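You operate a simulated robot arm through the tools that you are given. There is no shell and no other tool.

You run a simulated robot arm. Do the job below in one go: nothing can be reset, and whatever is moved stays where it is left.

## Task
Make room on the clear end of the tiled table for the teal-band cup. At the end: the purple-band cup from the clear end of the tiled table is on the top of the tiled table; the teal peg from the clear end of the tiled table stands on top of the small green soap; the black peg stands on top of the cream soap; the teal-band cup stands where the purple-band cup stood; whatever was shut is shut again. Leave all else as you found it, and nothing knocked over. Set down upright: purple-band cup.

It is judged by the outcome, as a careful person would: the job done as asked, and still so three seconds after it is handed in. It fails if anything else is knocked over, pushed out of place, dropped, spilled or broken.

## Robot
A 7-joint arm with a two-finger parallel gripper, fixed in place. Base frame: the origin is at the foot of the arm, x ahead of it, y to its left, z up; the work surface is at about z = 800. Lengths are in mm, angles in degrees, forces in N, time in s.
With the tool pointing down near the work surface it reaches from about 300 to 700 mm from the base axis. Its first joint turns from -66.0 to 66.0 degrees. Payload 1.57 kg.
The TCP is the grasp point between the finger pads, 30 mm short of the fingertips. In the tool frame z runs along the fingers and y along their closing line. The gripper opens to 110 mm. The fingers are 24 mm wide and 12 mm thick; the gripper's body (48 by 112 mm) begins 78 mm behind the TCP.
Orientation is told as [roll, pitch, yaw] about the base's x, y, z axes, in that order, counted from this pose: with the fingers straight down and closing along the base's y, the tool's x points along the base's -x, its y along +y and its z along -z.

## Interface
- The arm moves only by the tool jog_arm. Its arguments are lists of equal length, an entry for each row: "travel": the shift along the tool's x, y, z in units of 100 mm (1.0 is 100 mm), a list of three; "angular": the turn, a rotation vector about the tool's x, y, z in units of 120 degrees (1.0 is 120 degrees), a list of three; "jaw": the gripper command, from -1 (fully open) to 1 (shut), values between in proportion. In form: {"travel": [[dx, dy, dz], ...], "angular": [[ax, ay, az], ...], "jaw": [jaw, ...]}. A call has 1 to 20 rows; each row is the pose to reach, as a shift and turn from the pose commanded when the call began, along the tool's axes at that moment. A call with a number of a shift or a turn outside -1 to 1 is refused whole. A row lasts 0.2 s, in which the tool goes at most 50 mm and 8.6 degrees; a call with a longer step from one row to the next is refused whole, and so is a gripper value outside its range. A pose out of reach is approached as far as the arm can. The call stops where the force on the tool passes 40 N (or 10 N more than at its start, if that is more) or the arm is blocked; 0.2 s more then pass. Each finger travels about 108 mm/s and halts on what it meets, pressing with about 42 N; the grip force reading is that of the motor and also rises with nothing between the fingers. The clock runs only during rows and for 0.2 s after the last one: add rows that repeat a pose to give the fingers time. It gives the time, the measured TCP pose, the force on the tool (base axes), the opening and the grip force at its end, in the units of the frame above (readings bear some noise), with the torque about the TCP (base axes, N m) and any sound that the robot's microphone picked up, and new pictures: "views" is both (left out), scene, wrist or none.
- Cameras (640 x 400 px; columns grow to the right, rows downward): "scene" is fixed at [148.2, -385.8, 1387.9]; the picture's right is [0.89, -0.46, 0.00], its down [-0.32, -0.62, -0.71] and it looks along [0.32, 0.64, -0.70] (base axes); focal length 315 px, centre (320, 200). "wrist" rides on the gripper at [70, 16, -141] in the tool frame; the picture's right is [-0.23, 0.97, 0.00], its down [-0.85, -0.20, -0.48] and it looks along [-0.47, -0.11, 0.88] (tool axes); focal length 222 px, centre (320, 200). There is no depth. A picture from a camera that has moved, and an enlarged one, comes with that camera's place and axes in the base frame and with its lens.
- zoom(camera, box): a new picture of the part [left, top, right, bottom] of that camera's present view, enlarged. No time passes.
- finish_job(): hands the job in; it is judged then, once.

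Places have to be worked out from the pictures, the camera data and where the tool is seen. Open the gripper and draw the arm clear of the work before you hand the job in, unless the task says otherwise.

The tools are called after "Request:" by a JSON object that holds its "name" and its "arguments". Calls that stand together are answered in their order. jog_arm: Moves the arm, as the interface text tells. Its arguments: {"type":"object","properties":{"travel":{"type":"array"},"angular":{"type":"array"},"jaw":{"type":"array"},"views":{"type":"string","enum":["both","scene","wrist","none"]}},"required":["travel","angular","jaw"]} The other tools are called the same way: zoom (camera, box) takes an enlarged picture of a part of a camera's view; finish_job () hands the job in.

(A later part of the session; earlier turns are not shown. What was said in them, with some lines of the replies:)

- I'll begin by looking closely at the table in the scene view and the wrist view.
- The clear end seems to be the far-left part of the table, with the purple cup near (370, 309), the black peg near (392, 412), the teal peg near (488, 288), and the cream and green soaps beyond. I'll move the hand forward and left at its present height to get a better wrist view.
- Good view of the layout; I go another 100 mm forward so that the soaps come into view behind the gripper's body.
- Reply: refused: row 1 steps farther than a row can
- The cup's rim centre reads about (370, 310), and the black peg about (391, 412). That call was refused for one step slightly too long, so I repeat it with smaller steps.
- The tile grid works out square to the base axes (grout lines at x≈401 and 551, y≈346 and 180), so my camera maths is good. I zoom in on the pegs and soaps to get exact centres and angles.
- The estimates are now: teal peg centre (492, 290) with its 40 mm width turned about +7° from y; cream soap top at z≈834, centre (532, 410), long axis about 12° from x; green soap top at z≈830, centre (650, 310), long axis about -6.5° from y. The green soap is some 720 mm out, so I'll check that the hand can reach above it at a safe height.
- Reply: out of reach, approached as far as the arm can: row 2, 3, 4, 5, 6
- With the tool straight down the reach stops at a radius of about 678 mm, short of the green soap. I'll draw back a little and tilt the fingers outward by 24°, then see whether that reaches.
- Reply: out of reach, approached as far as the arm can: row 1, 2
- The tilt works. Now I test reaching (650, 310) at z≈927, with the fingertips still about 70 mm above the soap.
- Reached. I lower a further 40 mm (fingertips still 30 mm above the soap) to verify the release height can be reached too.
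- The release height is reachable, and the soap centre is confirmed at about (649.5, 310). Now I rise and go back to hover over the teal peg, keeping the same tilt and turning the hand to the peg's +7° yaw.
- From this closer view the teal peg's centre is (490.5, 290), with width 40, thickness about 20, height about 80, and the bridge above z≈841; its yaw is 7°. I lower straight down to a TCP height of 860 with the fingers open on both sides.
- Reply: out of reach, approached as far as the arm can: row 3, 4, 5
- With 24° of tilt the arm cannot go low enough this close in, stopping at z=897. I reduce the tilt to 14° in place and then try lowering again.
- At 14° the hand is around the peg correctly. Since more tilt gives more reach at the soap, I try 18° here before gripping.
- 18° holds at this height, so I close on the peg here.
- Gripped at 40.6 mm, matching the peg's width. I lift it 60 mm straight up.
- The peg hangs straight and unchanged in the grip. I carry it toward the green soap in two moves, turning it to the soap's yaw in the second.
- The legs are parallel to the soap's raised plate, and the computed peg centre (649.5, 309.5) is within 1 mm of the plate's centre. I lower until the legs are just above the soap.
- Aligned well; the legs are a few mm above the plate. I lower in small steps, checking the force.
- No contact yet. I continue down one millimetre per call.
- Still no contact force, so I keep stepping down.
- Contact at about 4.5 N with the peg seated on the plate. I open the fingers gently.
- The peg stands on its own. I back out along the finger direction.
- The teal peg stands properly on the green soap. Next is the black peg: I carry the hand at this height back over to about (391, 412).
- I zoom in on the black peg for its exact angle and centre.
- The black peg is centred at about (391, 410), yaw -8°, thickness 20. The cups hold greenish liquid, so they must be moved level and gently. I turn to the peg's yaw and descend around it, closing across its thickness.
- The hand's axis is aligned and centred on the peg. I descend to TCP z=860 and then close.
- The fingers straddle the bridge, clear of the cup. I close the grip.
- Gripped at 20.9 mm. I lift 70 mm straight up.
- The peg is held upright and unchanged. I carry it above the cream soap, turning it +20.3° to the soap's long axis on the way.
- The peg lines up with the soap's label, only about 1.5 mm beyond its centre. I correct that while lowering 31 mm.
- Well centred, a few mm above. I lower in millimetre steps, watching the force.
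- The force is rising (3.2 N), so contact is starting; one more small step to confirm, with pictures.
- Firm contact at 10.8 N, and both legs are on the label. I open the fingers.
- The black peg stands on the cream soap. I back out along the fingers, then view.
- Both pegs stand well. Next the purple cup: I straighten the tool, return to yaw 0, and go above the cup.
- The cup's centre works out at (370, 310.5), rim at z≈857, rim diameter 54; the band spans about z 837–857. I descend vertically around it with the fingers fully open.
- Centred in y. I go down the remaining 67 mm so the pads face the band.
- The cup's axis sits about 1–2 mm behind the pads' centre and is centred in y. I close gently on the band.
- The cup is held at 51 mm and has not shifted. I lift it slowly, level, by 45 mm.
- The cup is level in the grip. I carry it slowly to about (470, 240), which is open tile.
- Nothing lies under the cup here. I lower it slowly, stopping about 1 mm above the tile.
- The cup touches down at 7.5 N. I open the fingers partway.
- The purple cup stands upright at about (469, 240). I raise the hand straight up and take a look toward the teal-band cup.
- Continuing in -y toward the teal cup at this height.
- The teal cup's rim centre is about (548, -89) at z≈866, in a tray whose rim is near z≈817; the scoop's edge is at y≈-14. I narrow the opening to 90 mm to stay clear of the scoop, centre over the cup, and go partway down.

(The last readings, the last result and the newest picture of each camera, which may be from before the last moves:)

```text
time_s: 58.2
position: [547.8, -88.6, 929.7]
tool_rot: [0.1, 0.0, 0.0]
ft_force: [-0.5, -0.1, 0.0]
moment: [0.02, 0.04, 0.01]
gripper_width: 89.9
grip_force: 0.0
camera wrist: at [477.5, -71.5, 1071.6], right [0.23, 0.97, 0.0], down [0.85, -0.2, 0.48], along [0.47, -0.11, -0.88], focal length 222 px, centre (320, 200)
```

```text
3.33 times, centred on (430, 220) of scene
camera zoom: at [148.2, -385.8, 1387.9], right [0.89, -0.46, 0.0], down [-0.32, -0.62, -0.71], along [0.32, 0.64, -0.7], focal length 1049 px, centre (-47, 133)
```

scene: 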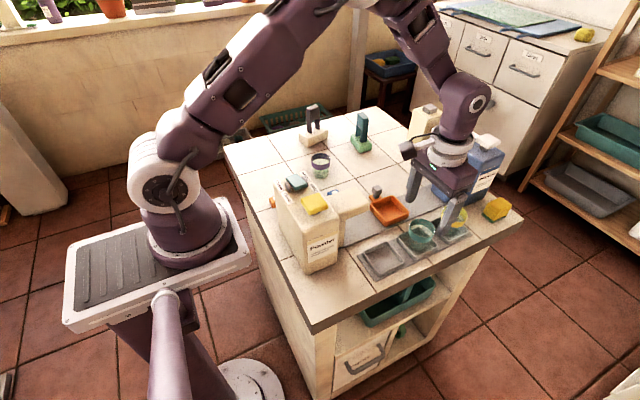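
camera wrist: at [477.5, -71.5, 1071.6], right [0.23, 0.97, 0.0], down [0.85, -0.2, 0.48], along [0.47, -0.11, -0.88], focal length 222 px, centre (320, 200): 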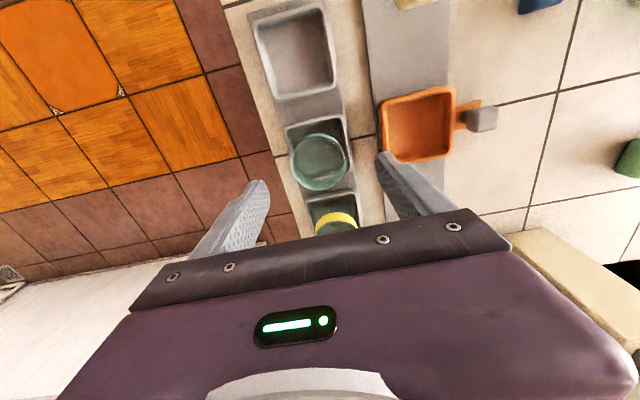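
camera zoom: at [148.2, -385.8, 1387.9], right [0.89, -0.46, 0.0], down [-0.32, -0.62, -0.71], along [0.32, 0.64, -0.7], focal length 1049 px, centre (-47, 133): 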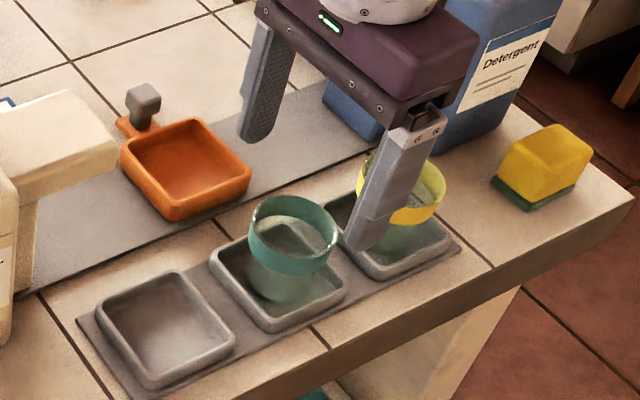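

The hand is centred over the teal cup. I descend 60 mm and check the clearance with the tray, the scoop and the yellow cup.

Request:
{"name": "jog_arm", "arguments": {"travel": [[0, 0, 0.2], [0, 0, 0.4], [0, 0, 0.6], [0, 0, 0.6]], "angular": [[0, 0, 0], [0, 0, 0], [0, 0, 0], [0, 0, 0]], "jaw": [-0.64, -0.64, -0.64, -0.64], "views": "both"}}

Request:
{"name": "zoom", "arguments": {"camera": "wrist", "box": [200, 80, 440, 230]}}

Request:
{"name": "zoom", "arguments": {"camera": "scene", "box": [370, 180, 490, 270]}}

```text
time_s: 59.2
position: [547.3, -88.4, 871.2]
tool_rot: [0.0, 0.1, 0.0]
ft_force: [-0.3, 0.4, -0.8]
moment: [-0.01, -0.01, -0.02]
gripper_width: 90.2
grip_force: 0.0
camera wrist: at [477.0, -71.2, 1011.5], right [0.23, 0.97, 0.0], down [0.86, -0.2, 0.48], along [0.47, -0.11, -0.88], focal length 222 px, centre (320, 200)
```

scene: 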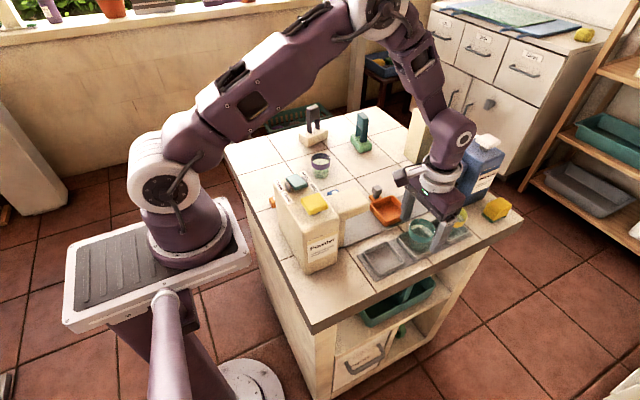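
wrist: 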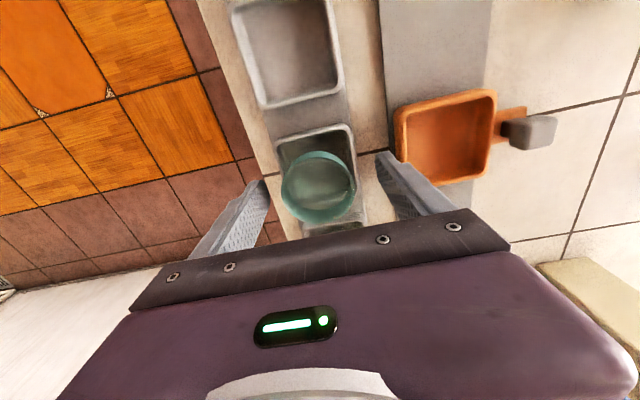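

```text
2.67 times, centred on (320, 155) of wrist
camera zoom: at [477.0, -71.2, 1011.5], right [0.23, 0.97, 0.0], down [0.86, -0.2, 0.48], along [0.47, -0.11, -0.88], focal length 592 px, centre (320, 320)
```

zoom: 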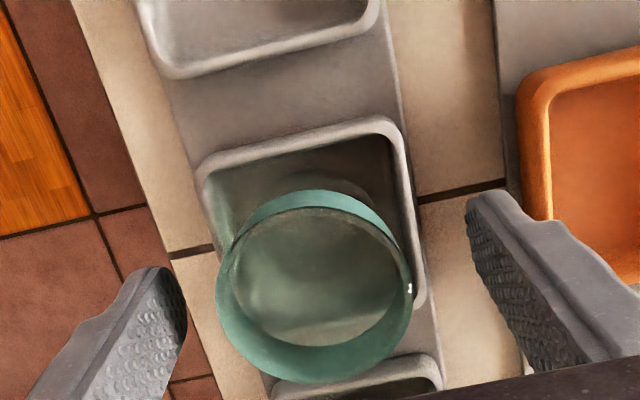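

```text
4.44 times, centred on (430, 225) of scene
camera zoom: at [148.2, -385.8, 1387.9], right [0.89, -0.46, 0.0], down [-0.32, -0.62, -0.71], along [0.32, 0.64, -0.7], focal length 1399 px, centre (-169, 89)
```

zoom: 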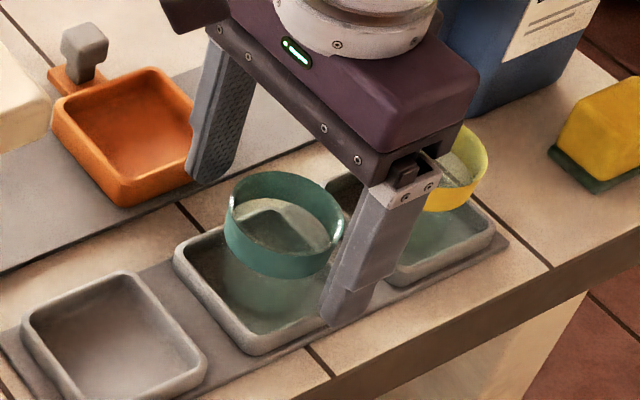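

The cup's rim is confirmed at about (547.5, -89.5, 866) and the fingers are clear of the tray, scoop and yellow cup. I go down the last 14 mm, then close on the band.

Request:
{"name": "jog_arm", "arguments": {"travel": [[0, -0.007, 0.07], [0, -0.007, 0.14], [0, -0.007, 0.14]], "angular": [[0, 0, 0], [0, 0, 0], [0, 0, 0]], "jaw": [-0.64, -0.64, -0.64], "views": "none"}}

Request:
{"name": "jog_arm", "arguments": {"travel": [[0, 0, 0], [0, 0, 0], [0, 0, 0], [0, 0, 0], [0, 0, 0]], "angular": [[0, 0, 0], [0, 0, 0], [0, 0, 0], [0, 0, 0], [0, 0, 0]], "jaw": [-0.3, -0.1, 0.1, 0.2, 0.2], "views": "both"}}

Request:
{"name": "zoom", "arguments": {"camera": "wrist", "box": [200, 80, 440, 230]}}

Request:
{"name": "zoom", "arguments": {"camera": "scene", "box": [370, 180, 490, 270]}}

```text
time_s: 60.0
position: [547.5, -89.3, 855.5]
tool_rot: [0.0, 0.0, 0.0]
ft_force: [0.3, 0.3, -0.4]
moment: [-0.04, 0.01, 0.02]
gripper_width: 90.1
grip_force: 0.1
```

```text
time_s: 61.2
position: [547.5, -89.2, 856.8]
tool_rot: [0.0, 0.0, 0.1]
ft_force: [-0.7, -0.4, 0.8]
moment: [0.05, 0.0, -0.03]
gripper_width: 50.1
grip_force: 41.9
camera wrist: at [477.0, -72.2, 997.5], right [0.23, 0.97, 0.0], down [0.85, -0.2, 0.48], along [0.47, -0.11, -0.88], focal length 222 px, centre (320, 200)
```

scene: 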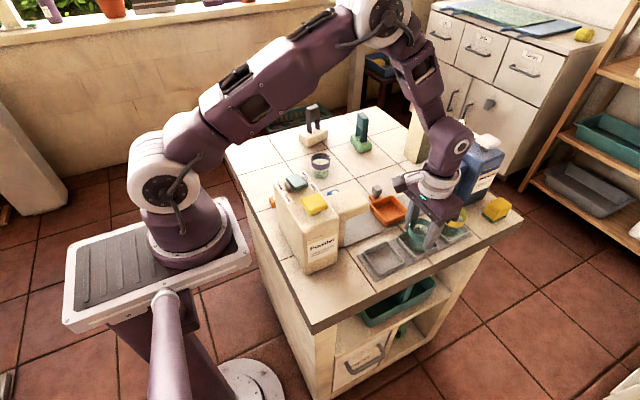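
wrist: 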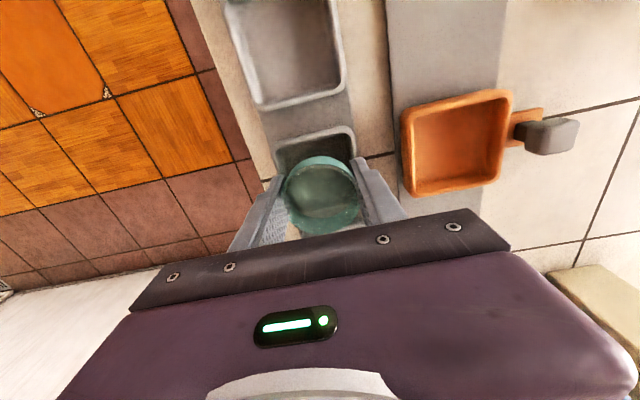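

```text
2.67 times, centred on (320, 155) of wrist
camera zoom: at [477.0, -72.2, 997.5], right [0.23, 0.97, 0.0], down [0.85, -0.2, 0.48], along [0.47, -0.11, -0.88], focal length 592 px, centre (320, 320)
```

zoom: 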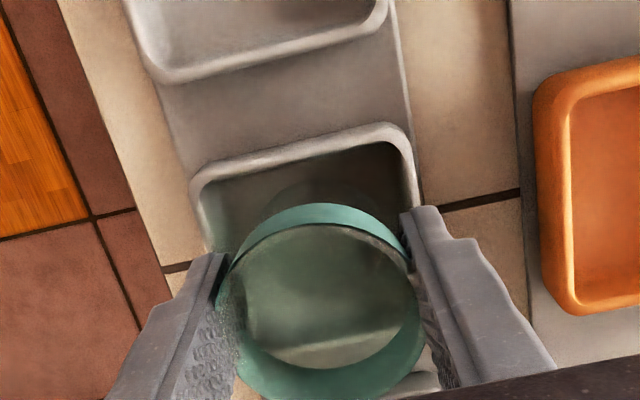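

```text
4.44 times, centred on (430, 225) of scene
camera zoom: at [148.2, -385.8, 1387.9], right [0.89, -0.46, 0.0], down [-0.32, -0.62, -0.71], along [0.32, 0.64, -0.7], focal length 1399 px, centre (-169, 89)
```

zoom: 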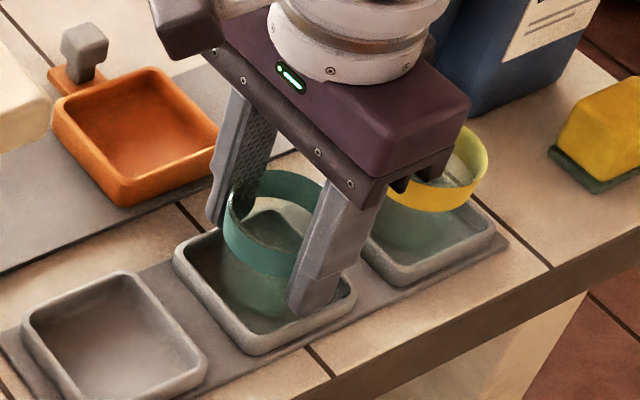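

The teal cup is held at 50 mm. I lift it slowly and level by 100 mm, out of its tray.

Request:
{"name": "jog_arm", "arguments": {"travel": [[0, 0, -0.01], [0, 0, -0.03], [0, 0, -0.07], [0, 0, -0.13], [0, 0, -0.21], [0, 0, -0.3], [0, 0, -0.4], [0, 0, -0.5], [0, 0, -0.6], [0, 0, -0.7], [0, 0, -0.79], [0, 0, -0.87], [0, 0, -0.93], [0, 0, -0.97], [0, 0, -0.99], [0, 0, -1], [0, 0, -1]], "angular": [[0, 0, 0], [0, 0, 0], [0, 0, 0], [0, 0, 0], [0, 0, 0], [0, 0, 0], [0, 0, 0], [0, 0, 0], [0, 0, 0], [0, 0, 0], [0, 0, 0], [0, 0, 0], [0, 0, 0], [0, 0, 0], [0, 0, 0], [0, 0, 0], [0, 0, 0]], "jaw": [0.2, 0.2, 0.2, 0.2, 0.2, 0.2, 0.2, 0.2, 0.2, 0.2, 0.2, 0.2, 0.2, 0.2, 0.2, 0.2, 0.2], "views": "both"}}

Request:
{"name": "zoom", "arguments": {"camera": "wrist", "box": [200, 80, 440, 230]}}

Request:
{"name": "zoom", "arguments": {"camera": "scene", "box": [350, 150, 510, 270]}}

```text
time_s: 64.8
position: [548.4, -89.3, 955.8]
tool_rot: [0.0, 0.0, 0.0]
ft_force: [-0.1, 0.8, -1.3]
moment: [0.01, 0.0, -0.01]
gripper_width: 50.2
grip_force: 41.8
camera wrist: at [477.2, -72.5, 1097.2], right [0.23, 0.97, 0.0], down [0.85, -0.2, 0.48], along [0.47, -0.11, -0.88], focal length 222 px, centre (320, 200)
```

scene: 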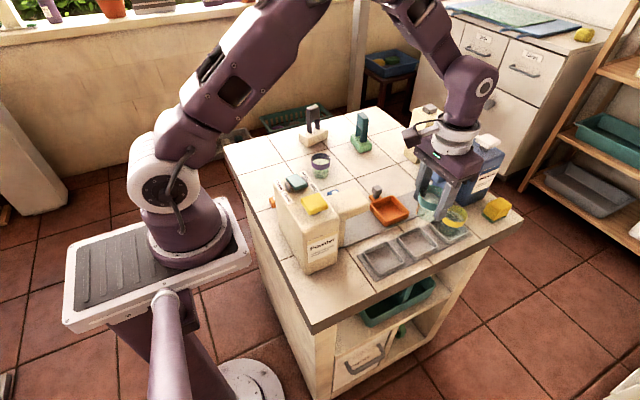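
wrist: 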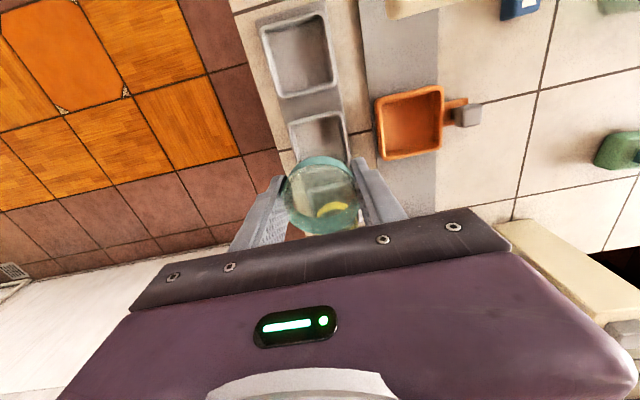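

```text
2.67 times, centred on (320, 155) of wrist
camera zoom: at [477.2, -72.5, 1097.2], right [0.23, 0.97, 0.0], down [0.85, -0.2, 0.48], along [0.47, -0.11, -0.88], focal length 592 px, centre (320, 320)
```

zoom: 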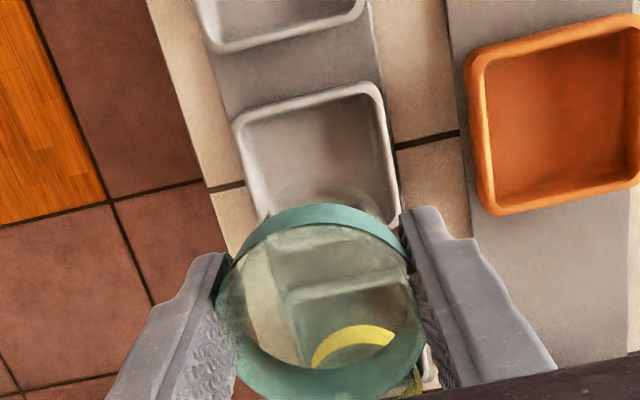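

```text
3.33 times, centred on (430, 210) of scene
camera zoom: at [148.2, -385.8, 1387.9], right [0.89, -0.46, 0.0], down [-0.32, -0.62, -0.71], along [0.32, 0.64, -0.7], focal length 1049 px, centre (-47, 167)
```

zoom: 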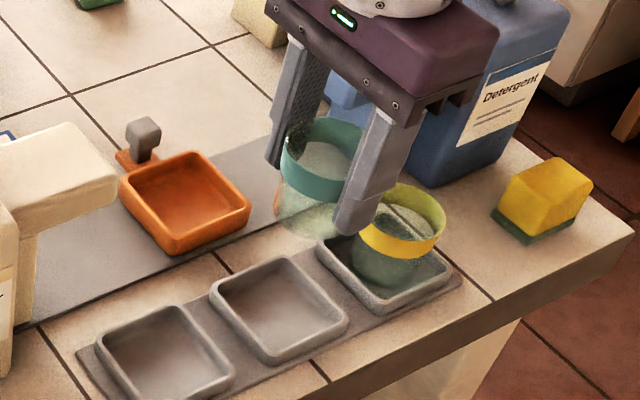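

The cup is clear of the tray and level. I carry it slowly in +y, past the scoop.

Request:
{"name": "jog_arm", "arguments": {"travel": [[0, 0.03, 0], [0, 0.1, 0], [0, 0.2, 0], [0, 0.32, 0], [0, 0.45, 0], [0, 0.58, 0], [0, 0.7, 0], [0, 0.81, 0], [0, 0.9, 0], [0, 0.97, 0], [0, 1, 0], [0, 1, 0]], "angular": [[0, 0, 0], [0, 0, 0], [0, 0, 0], [0, 0, 0], [0, 0, 0], [0, 0, 0], [0, 0, 0], [0, 0, 0], [0, 0, 0], [0, 0, 0], [0, 0, 0], [0, 0, 0]], "jaw": [0.2, 0.2, 0.2, 0.2, 0.2, 0.2, 0.2, 0.2, 0.2, 0.2, 0.2, 0.2], "views": "none"}}

Request:
{"name": "jog_arm", "arguments": {"travel": [[0, 0.03, 0], [0, 0.1, 0], [0, 0.2, 0], [0, 0.32, 0], [0, 0.45, 0], [0, 0.58, 0], [0, 0.7, 0], [0, 0.81, 0], [0, 0.9, 0], [0, 0.97, 0], [0, 1, 0], [0, 1, 0]], "angular": [[0, 0, 0], [0, 0, 0], [0, 0, 0], [0, 0, 0], [0, 0, 0], [0, 0, 0], [0, 0, 0], [0, 0, 0], [0, 0, 0], [0, 0, 0], [0, 0, 0], [0, 0, 0]], "jaw": [0.2, 0.2, 0.2, 0.2, 0.2, 0.2, 0.2, 0.2, 0.2, 0.2, 0.2, 0.2], "views": "both"}}

```text
time_s: 67.4
position: [547.7, 10.1, 955.6]
tool_rot: [0.0, 0.0, 0.0]
ft_force: [-0.4, -0.2, 0.0]
moment: [0.0, -0.01, 0.02]
gripper_width: 50.0
grip_force: 41.6
```

```text
time_s: 70.0
position: [549.3, 111.5, 954.5]
tool_rot: [0.1, -0.1, 0.0]
ft_force: [0.2, -0.6, 0.1]
moment: [0.01, 0.01, -0.03]
gripper_width: 50.4
grip_force: 41.6
camera wrist: at [477.1, 127.9, 1096.7], right [0.23, 0.97, 0.0], down [0.85, -0.2, 0.48], along [0.47, -0.11, -0.88], focal length 222 px, centre (320, 200)
```

scene: 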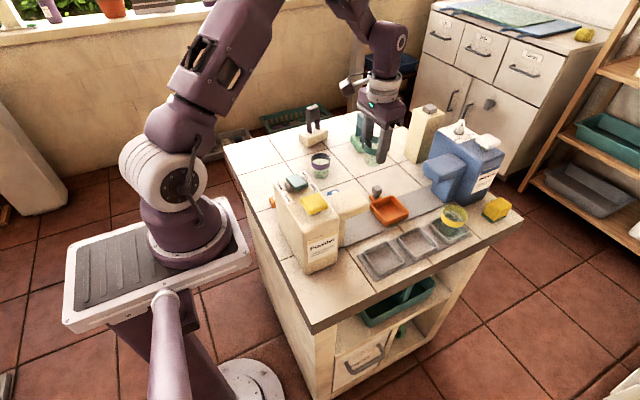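
wrist: 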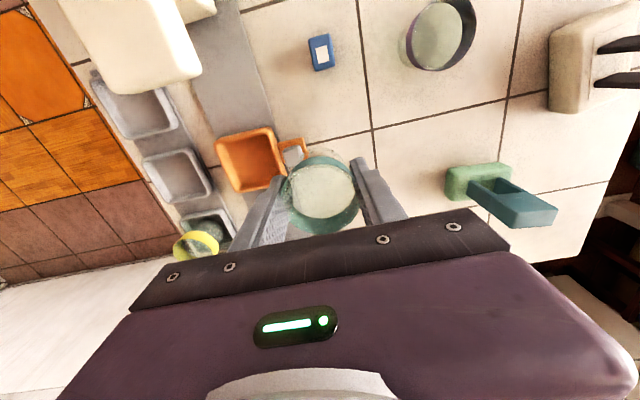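

All steady. I continue diagonally toward the spot; the cup's base stays some 50 mm above the purple cup's rim.

Request:
{"name": "jog_arm", "arguments": {"travel": [[0.02, 0.03, 0], [0.08, 0.09, 0], [0.16, 0.18, 0], [0.26, 0.29, 0], [0.37, 0.41, 0], [0.48, 0.53, 0], [0.58, 0.65, 0], [0.68, 0.76, 0], [0.77, 0.86, 0], [0.84, 0.94, 0], [0.88, 0.98, 0], [0.895, 0.995, 0], [0.895, 0.995, 0]], "angular": [[0, 0, 0], [0, 0, 0], [0, 0, 0], [0, 0, 0], [0, 0, 0], [0, 0, 0], [0, 0, 0], [0, 0, 0], [0, 0, 0], [0, 0, 0], [0, 0, 0], [0, 0, 0], [0, 0, 0]], "jaw": [0.2, 0.2, 0.2, 0.2, 0.2, 0.2, 0.2, 0.2, 0.2, 0.2, 0.2, 0.2, 0.2], "views": "none"}}

Request:
{"name": "jog_arm", "arguments": {"travel": [[0.02, 0.03, 0], [0.08, 0.09, 0], [0.16, 0.18, 0], [0.26, 0.29, 0], [0.37, 0.41, 0], [0.48, 0.53, 0], [0.58, 0.65, 0], [0.68, 0.76, 0], [0.77, 0.86, 0], [0.84, 0.94, 0], [0.88, 0.98, 0], [0.895, 0.995, 0], [0.895, 0.995, 0]], "angular": [[0, 0, 0], [0, 0, 0], [0, 0, 0], [0, 0, 0], [0, 0, 0], [0, 0, 0], [0, 0, 0], [0, 0, 0], [0, 0, 0], [0, 0, 0], [0, 0, 0], [0, 0, 0], [0, 0, 0]], "jaw": [0.2, 0.2, 0.2, 0.2, 0.2, 0.2, 0.2, 0.2, 0.2, 0.2, 0.2, 0.2, 0.2], "views": "both"}}

Request:
{"name": "zoom", "arguments": {"camera": "scene", "box": [240, 90, 400, 190]}}

```text
time_s: 72.8
position: [459.2, 209.8, 955.2]
tool_rot: [0.0, 0.1, 0.0]
ft_force: [0.4, 0.1, -0.7]
moment: [0.04, 0.02, 0.02]
gripper_width: 50.1
grip_force: 41.8
```

```text
time_s: 75.6
position: [368.7, 311.6, 956.2]
tool_rot: [0.0, 0.0, -0.1]
ft_force: [0.2, -0.6, -0.5]
moment: [-0.05, -0.02, 0.01]
gripper_width: 50.3
grip_force: 42.2
camera wrist: at [298.1, 327.2, 1097.1], right [0.23, 0.97, 0.0], down [0.85, -0.2, 0.48], along [0.47, -0.11, -0.88], focal length 222 px, centre (320, 200)
```

scene: 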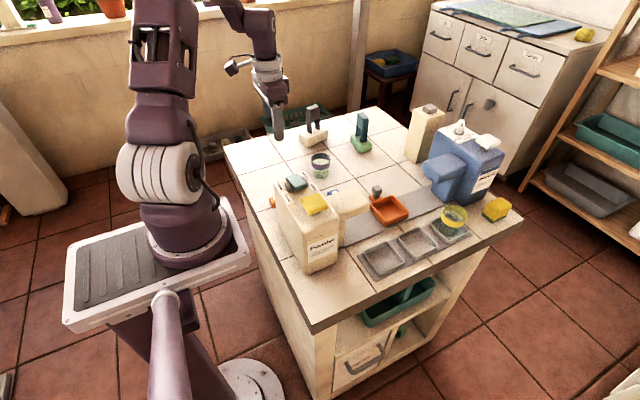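
wrist: 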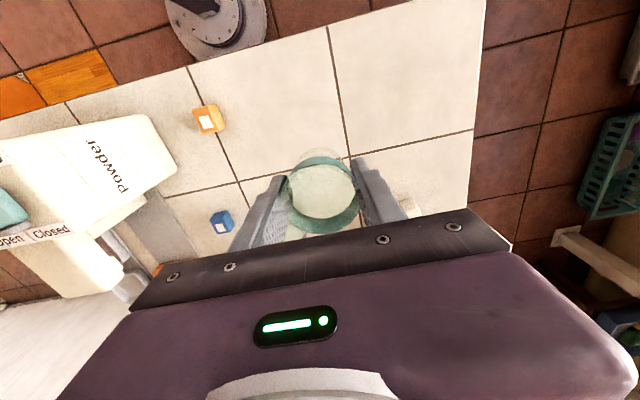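

```text
4.00 times, centred on (320, 140) of scene
camera zoom: at [148.2, -385.8, 1387.9], right [0.89, -0.46, 0.0], down [-0.32, -0.62, -0.71], along [0.32, 0.64, -0.7], focal length 1259 px, centre (320, 440)
```

zoom: 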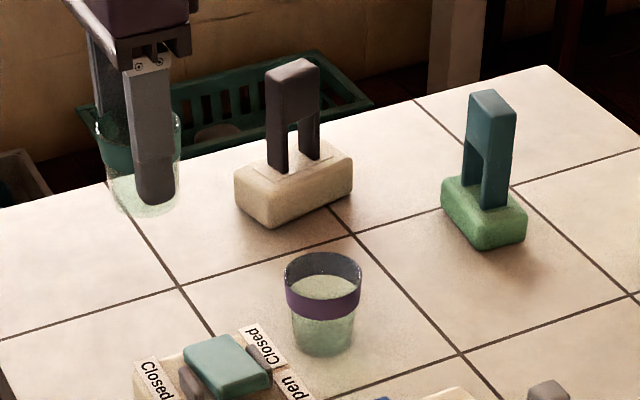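

The teal cup hangs over the vacated spot; the camera pose says TCP ≈ (368.1, 310.6), so I shift 1 mm in x and lower slowly by 98 mm.

Request:
{"name": "jog_arm", "arguments": {"travel": [[-0.009, -0.004, 0.02], [-0.009, -0.004, 0.06], [-0.009, -0.004, 0.12], [-0.009, -0.004, 0.2], [-0.009, -0.004, 0.3], [-0.009, -0.004, 0.4], [-0.009, -0.004, 0.5], [-0.009, -0.004, 0.6], [-0.009, -0.004, 0.7], [-0.009, -0.004, 0.78], [-0.009, -0.004, 0.85], [-0.009, -0.004, 0.91], [-0.009, -0.004, 0.95], [-0.009, -0.004, 0.975], [-0.009, -0.004, 0.98], [-0.009, -0.004, 0.98]], "angular": [[0, 0, 0], [0, 0, 0], [0, 0, 0], [0, 0, 0], [0, 0, 0], [0, 0, 0], [0, 0, 0], [0, 0, 0], [0, 0, 0], [0, 0, 0], [0, 0, 0], [0, 0, 0], [0, 0, 0], [0, 0, 0], [0, 0, 0], [0, 0, 0]], "jaw": [0.2, 0.2, 0.2, 0.2, 0.2, 0.2, 0.2, 0.2, 0.2, 0.2, 0.2, 0.2, 0.2, 0.2, 0.2, 0.2], "views": "both"}}

Request:
{"name": "zoom", "arguments": {"camera": "scene", "box": [240, 110, 320, 180]}}

Request:
{"name": "zoom", "arguments": {"camera": "wrist", "box": [200, 80, 440, 230]}}

```text
time_s: 79.0
position: [370.0, 309.9, 857.4]
tool_rot: [0.0, 0.0, 0.1]
ft_force: [-0.3, 0.1, 0.1]
moment: [-0.04, 0.01, 0.0]
gripper_width: 50.2
grip_force: 42.5
camera wrist: at [298.8, 326.3, 999.3], right [0.23, 0.97, 0.0], down [0.85, -0.2, 0.48], along [0.47, -0.11, -0.88], focal length 222 px, centre (320, 200)
```

scene: 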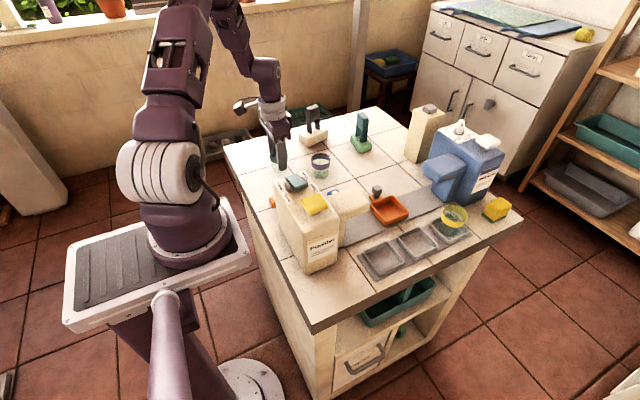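
wrist: 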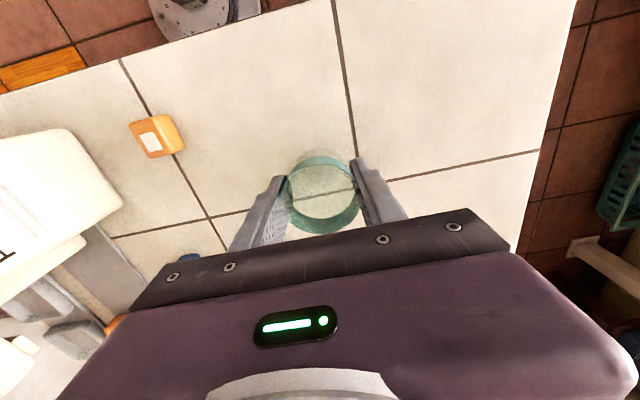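

```text
5.71 times, centred on (280, 145) of scene
camera zoom: at [148.2, -385.8, 1387.9], right [0.89, -0.46, 0.0], down [-0.32, -0.62, -0.71], along [0.32, 0.64, -0.7], focal length 1798 px, centre (549, 514)
```

zoom: 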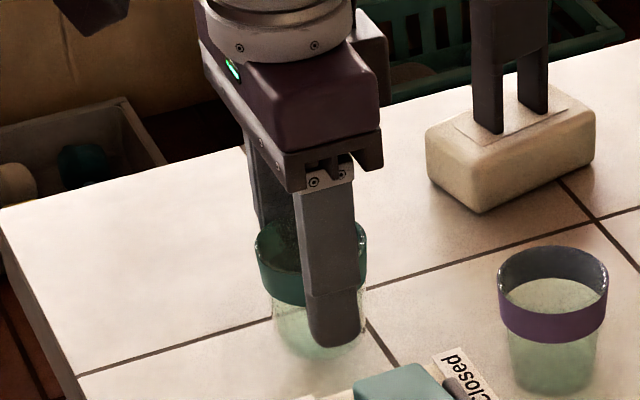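

```text
2.67 times, centred on (320, 155) of wrist
camera zoom: at [298.8, 326.3, 999.3], right [0.23, 0.97, 0.0], down [0.85, -0.2, 0.48], along [0.47, -0.11, -0.88], focal length 592 px, centre (320, 320)
```

zoom: 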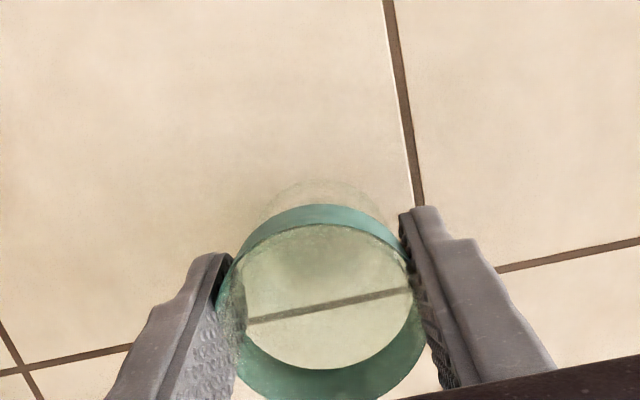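

About 8 mm remain by the view. I lower 6 mm, then step by 1 mm.

Request:
{"name": "jog_arm", "arguments": {"travel": [[0, 0, 0.02], [0, 0, 0.04], [0, 0, 0.06], [0, 0, 0.06]], "angular": [[0, 0, 0], [0, 0, 0], [0, 0, 0], [0, 0, 0]], "jaw": [0.2, 0.2, 0.2, 0.2], "views": "none"}}

Request:
{"name": "jog_arm", "arguments": {"travel": [[0, 0, 0.01], [0, 0, 0.01]], "angular": [[0, 0, 0], [0, 0, 0]], "jaw": [0.2, 0.2], "views": "none"}}

Request:
{"name": "jog_arm", "arguments": {"travel": [[0, 0, 0.008], [0, 0, 0.008]], "angular": [[0, 0, 0], [0, 0, 0]], "jaw": [0.2, 0.2], "views": "none"}}

```text
time_s: 80.0
position: [369.6, 308.6, 851.4]
tool_rot: [0.0, 0.1, 0.1]
ft_force: [0.5, 0.0, -0.5]
moment: [0.0, 0.0, -0.05]
gripper_width: 50.0
grip_force: 41.6
```

```text
time_s: 80.6
position: [369.1, 309.4, 851.2]
tool_rot: [0.0, -0.1, -0.1]
ft_force: [0.5, -0.1, -0.9]
moment: [-0.01, 0.02, -0.02]
gripper_width: 50.3
grip_force: 41.4
```

```text
time_s: 81.2
position: [370.6, 308.6, 849.2]
tool_rot: [0.0, 0.0, 0.1]
ft_force: [0.0, -0.4, -0.3]
moment: [-0.01, 0.02, 0.02]
gripper_width: 50.3
grip_force: 41.7
```

No contact yet; I keep stepping down.

Request:
{"name": "jog_arm", "arguments": {"travel": [[0, 0.004, 0.008], [0, 0.004, 0.008]], "angular": [[0, 0, 0], [0, 0, 0]], "jaw": [0.2, 0.2], "views": "none"}}

Request:
{"name": "jog_arm", "arguments": {"travel": [[0, 0, 0.007], [0, 0, 0.007]], "angular": [[0, 0, 0], [0, 0, 0]], "jaw": [0.2, 0.2], "views": "wrist"}}

Request:
{"name": "zoom", "arguments": {"camera": "scene", "box": [240, 110, 320, 180]}}

Request:
{"name": "zoom", "arguments": {"camera": "wrist", "box": [200, 80, 440, 230]}}

```text
time_s: 81.8
position: [369.7, 310.1, 850.3]
tool_rot: [-0.1, 0.0, 0.0]
ft_force: [-0.1, 0.4, -1.1]
moment: [0.01, 0.0, -0.02]
gripper_width: 50.0
grip_force: 41.4
```

```text
time_s: 82.4
position: [370.4, 309.5, 848.2]
tool_rot: [0.0, 0.0, 0.0]
ft_force: [-3.2, 0.4, 8.1]
moment: [0.03, 0.1, 0.03]
gripper_width: 50.1
grip_force: 42.0
camera wrist: at [298.9, 326.6, 990.2], right [0.23, 0.97, 0.0], down [0.85, -0.2, 0.48], along [0.47, -0.11, -0.88], focal length 222 px, centre (320, 200)
```

wrist: 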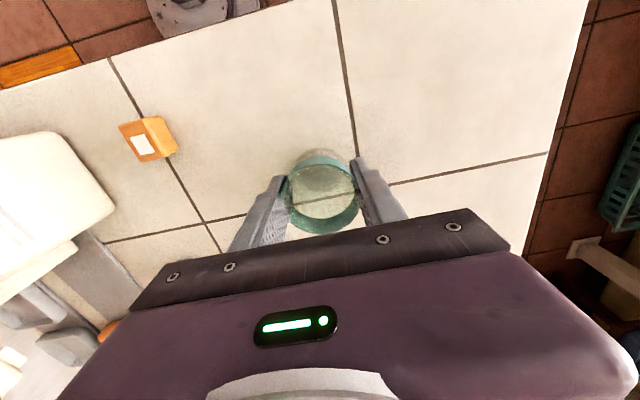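

```text
5.71 times, centred on (280, 145) of scene
camera zoom: at [148.0, -385.9, 1387.8], right [0.89, -0.46, 0.0], down [-0.32, -0.62, -0.71], along [0.32, 0.64, -0.7], focal length 1798 px, centre (549, 514)
```

zoom: 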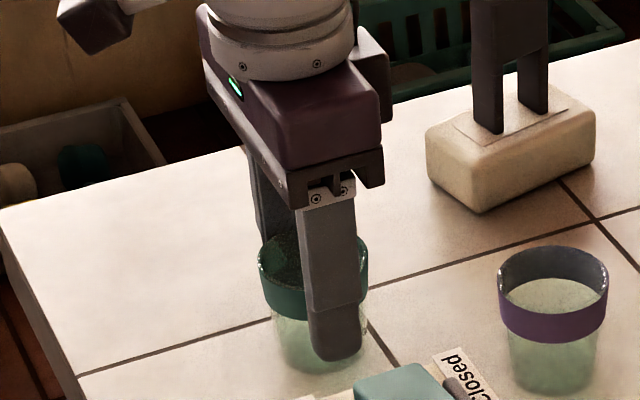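

```text
2.67 times, centred on (320, 155) of wrist
camera zoom: at [298.9, 326.6, 990.2], right [0.23, 0.97, 0.0], down [0.85, -0.2, 0.48], along [0.47, -0.11, -0.88], focal length 592 px, centre (320, 320)
```

zoom: 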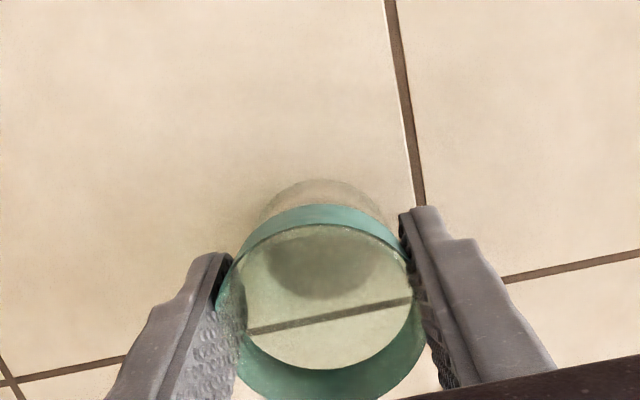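

The teal cup is on the tile (8 N), within about 2 mm of where the purple cup stood. I open the fingers.

Request:
{"name": "jog_arm", "arguments": {"travel": [[0, 0, 0], [0, 0, 0], [0, 0, 0], [0, 0, 0]], "angular": [[0, 0, 0], [0, 0, 0], [0, 0, 0], [0, 0, 0]], "jaw": [0, -0.2, -0.6, -0.6], "views": "wrist"}}

Request:
{"name": "zoom", "arguments": {"camera": "scene", "box": [240, 110, 320, 180]}}

Request:
{"name": "jog_arm", "arguments": {"travel": [[0, 0, -0.1], [0, 0, -0.3], [0, 0, -0.6], [0, 0, -1], [0, 0, -1]], "angular": [[0, 0, 0], [0, 0, 0], [0, 0, 0], [0, 0, 0], [0, 0, 0]], "jaw": [-0.6, -0.6, -0.6, -0.6, -0.6], "views": "both"}}

Request:
{"name": "zoom", "arguments": {"camera": "scene", "box": [240, 110, 320, 180]}}

```text
time_s: 83.4
position: [370.0, 308.6, 847.5]
tool_rot: [0.0, 0.0, 0.0]
ft_force: [-0.4, -0.3, 0.4]
moment: [0.02, 0.0, -0.03]
gripper_width: 88.0
grip_force: 0.0
camera wrist: at [299.1, 326.5, 989.9], right [0.23, 0.97, 0.0], down [0.85, -0.2, 0.48], along [0.47, -0.11, -0.88], focal length 222 px, centre (320, 200)
```

wrist: 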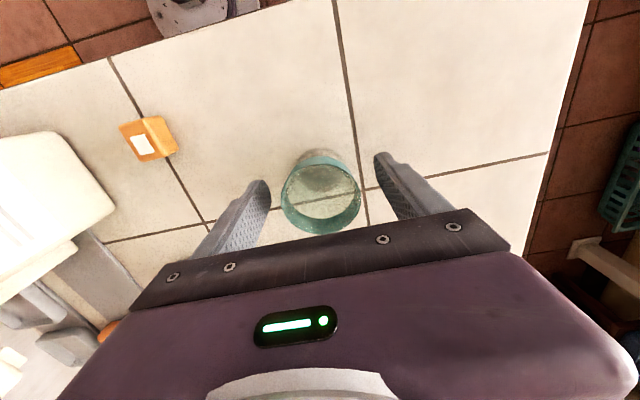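

```text
5.71 times, centred on (280, 145) of scene
camera zoom: at [148.2, -385.8, 1387.9], right [0.89, -0.46, 0.0], down [-0.32, -0.62, -0.71], along [0.32, 0.64, -0.7], focal length 1798 px, centre (549, 514)
```

zoom: 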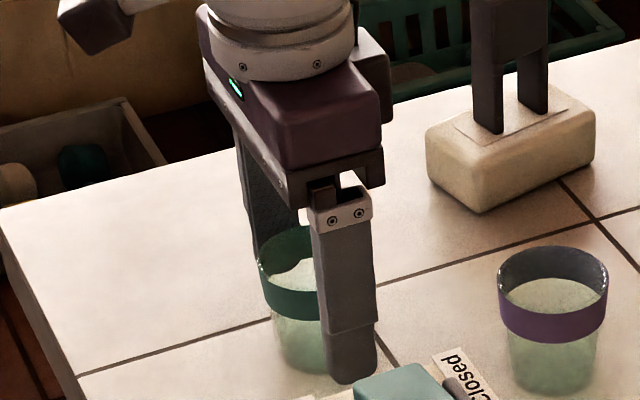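

```text
time_s: 84.6
position: [369.0, 310.0, 950.5]
tool_rot: [0.0, 0.0, 0.0]
ft_force: [0.0, 0.0, -0.3]
moment: [0.0, 0.01, -0.02]
gripper_width: 88.1
grip_force: 0.0
camera wrist: at [298.8, 326.3, 1091.4], right [0.23, 0.97, 0.0], down [0.86, -0.2, 0.48], along [0.47, -0.11, -0.88], focal length 222 px, centre (320, 200)
```

scene: 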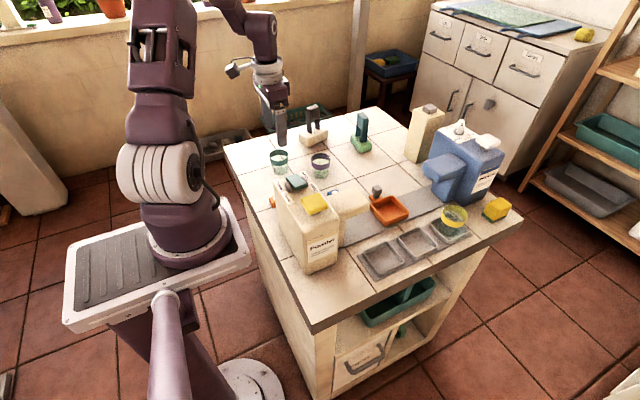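
wrist: 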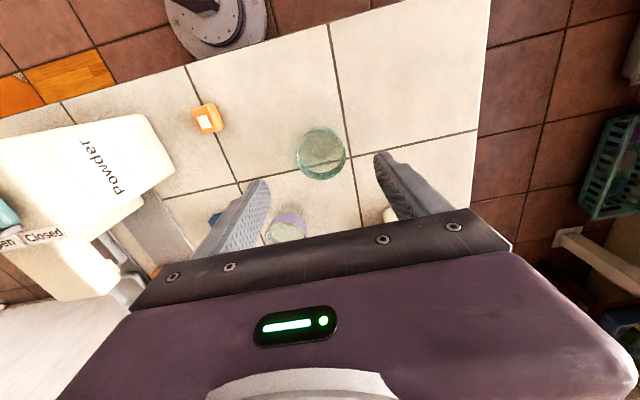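

```text
5.71 times, centred on (280, 145) of scene
camera zoom: at [148.2, -385.8, 1387.9], right [0.89, -0.46, 0.0], down [-0.32, -0.62, -0.71], along [0.32, 0.64, -0.7], focal length 1798 px, centre (549, 514)
```

zoom: 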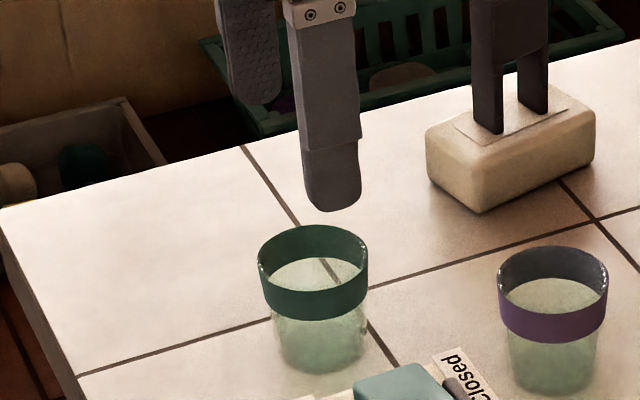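

Both cups stand upright, the teal one within 2 mm of the old spot. I raise the hand well clear and look the whole scene over.

Request:
{"name": "jog_arm", "arguments": {"travel": [[0.1, -0.2, -0.35], [0.2, -0.5, -0.7], [0.4, -0.9, -0.9], [0.55, -1, -1], [0.55, -1, -1]], "angular": [[0, 0, 0], [0, 0, 0], [0, 0, 0], [0, 0, 0], [0, 0, 0]], "jaw": [-0.6, -0.8, -1, -1, -1], "views": "both"}}

Request:
{"name": "zoom", "arguments": {"camera": "scene", "box": [220, 90, 400, 210]}}

Request:
{"name": "zoom", "arguments": {"camera": "scene", "box": [340, 90, 530, 280]}}

Request:
{"name": "zoom", "arguments": {"camera": "scene", "box": [250, 160, 420, 390]}}

```text
time_s: 85.8
position: [315.5, 210.5, 1049.6]
tool_rot: [0.0, 0.0, -0.1]
ft_force: [0.6, -0.2, 0.1]
moment: [0.02, -0.01, 0.02]
gripper_width: 110.0
grip_force: 0.0
camera wrist: at [244.2, 227.0, 1190.7], right [0.23, 0.97, 0.0], down [0.85, -0.2, 0.48], along [0.47, -0.11, -0.88], focal length 222 px, centre (320, 200)
```

scene: 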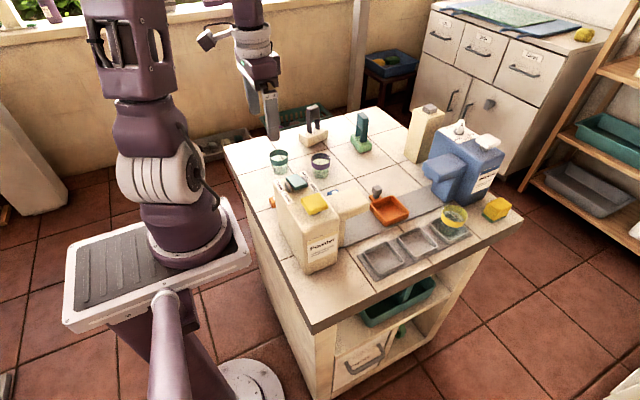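
wrist: 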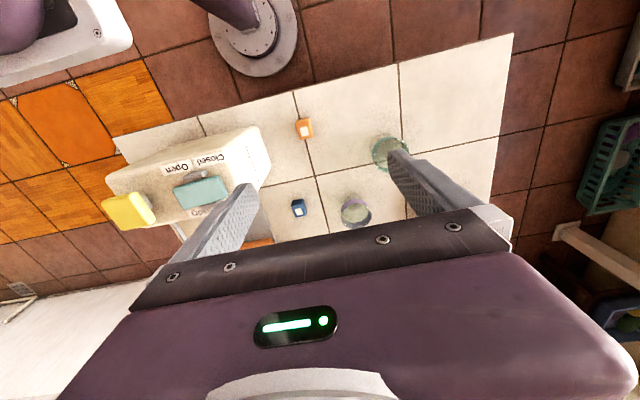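

```text
3.33 times, centred on (310, 150) of scene
camera zoom: at [148.2, -385.8, 1387.9], right [0.89, -0.46, 0.0], down [-0.32, -0.62, -0.71], along [0.32, 0.64, -0.7], focal length 1049 px, centre (353, 367)
```

zoom: 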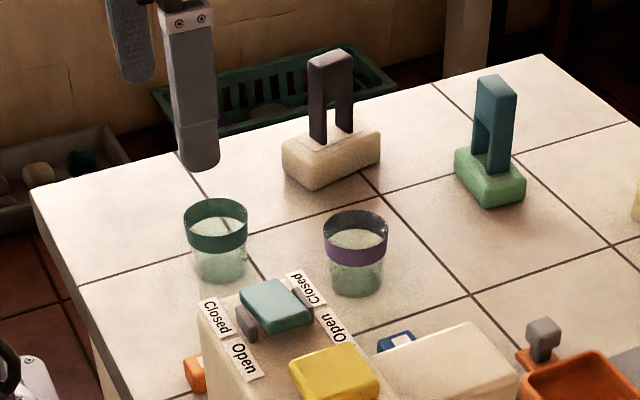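

```text
2.11 times, centred on (435, 185) of scene
camera zoom: at [148.2, -385.8, 1387.9], right [0.89, -0.46, 0.0], down [-0.32, -0.62, -0.71], along [0.32, 0.64, -0.7], focal length 663 px, centre (78, 232)
```

zoom: 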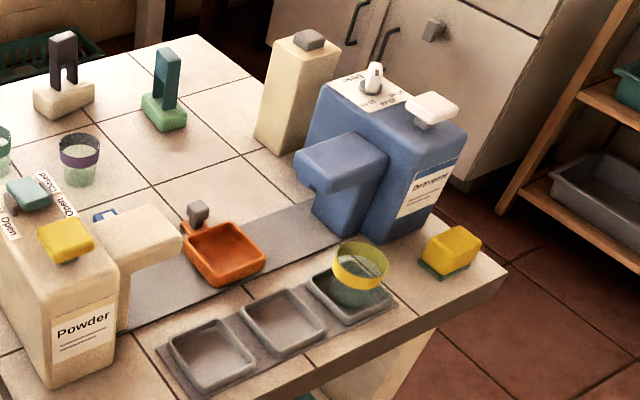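

```text
1.74 times, centred on (335, 275) of scene
camera zoom: at [148.2, -385.8, 1387.9], right [0.89, -0.46, 0.0], down [-0.32, -0.62, -0.71], along [0.32, 0.64, -0.7], focal length 547 px, centre (294, 70)
```

zoom: 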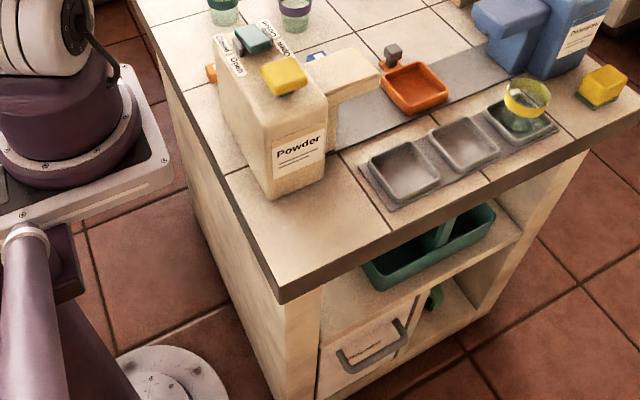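

The job looks complete. Both pegs stand on their soaps, the teal-band cup stands on the purple cup's old spot, and the purple cup is upright on open tile. Everything else is where it was, nothing shut was opened, and the gripper is open and clear, so I hand in.

Request:
{"name": "finish_job", "arguments": {}}

```text
The job is handed in.
```

I handed the job in with everything placed as you asked, and nothing was knocked over or spilled that I could see.

- **Purple-band cup:** upright on open tile on the table top, about (469, 240), clear of its neighbours.
- **Teal peg:** standing on the small green soap, centred on its raised plate.
- **Black peg:** standing on the cream soap, centred on its label.
- **Teal-band cup:** moved out of its tray and set down within about 2 mm of where the purple-band cup stood.
- **Everything else:** I opened nothing, so whatever was shut stayed shut. The other items look unmoved in the final pictures.

Both cups hold liquid, so I carried them slowly and level. The gripper is open and the arm is clear of the table.
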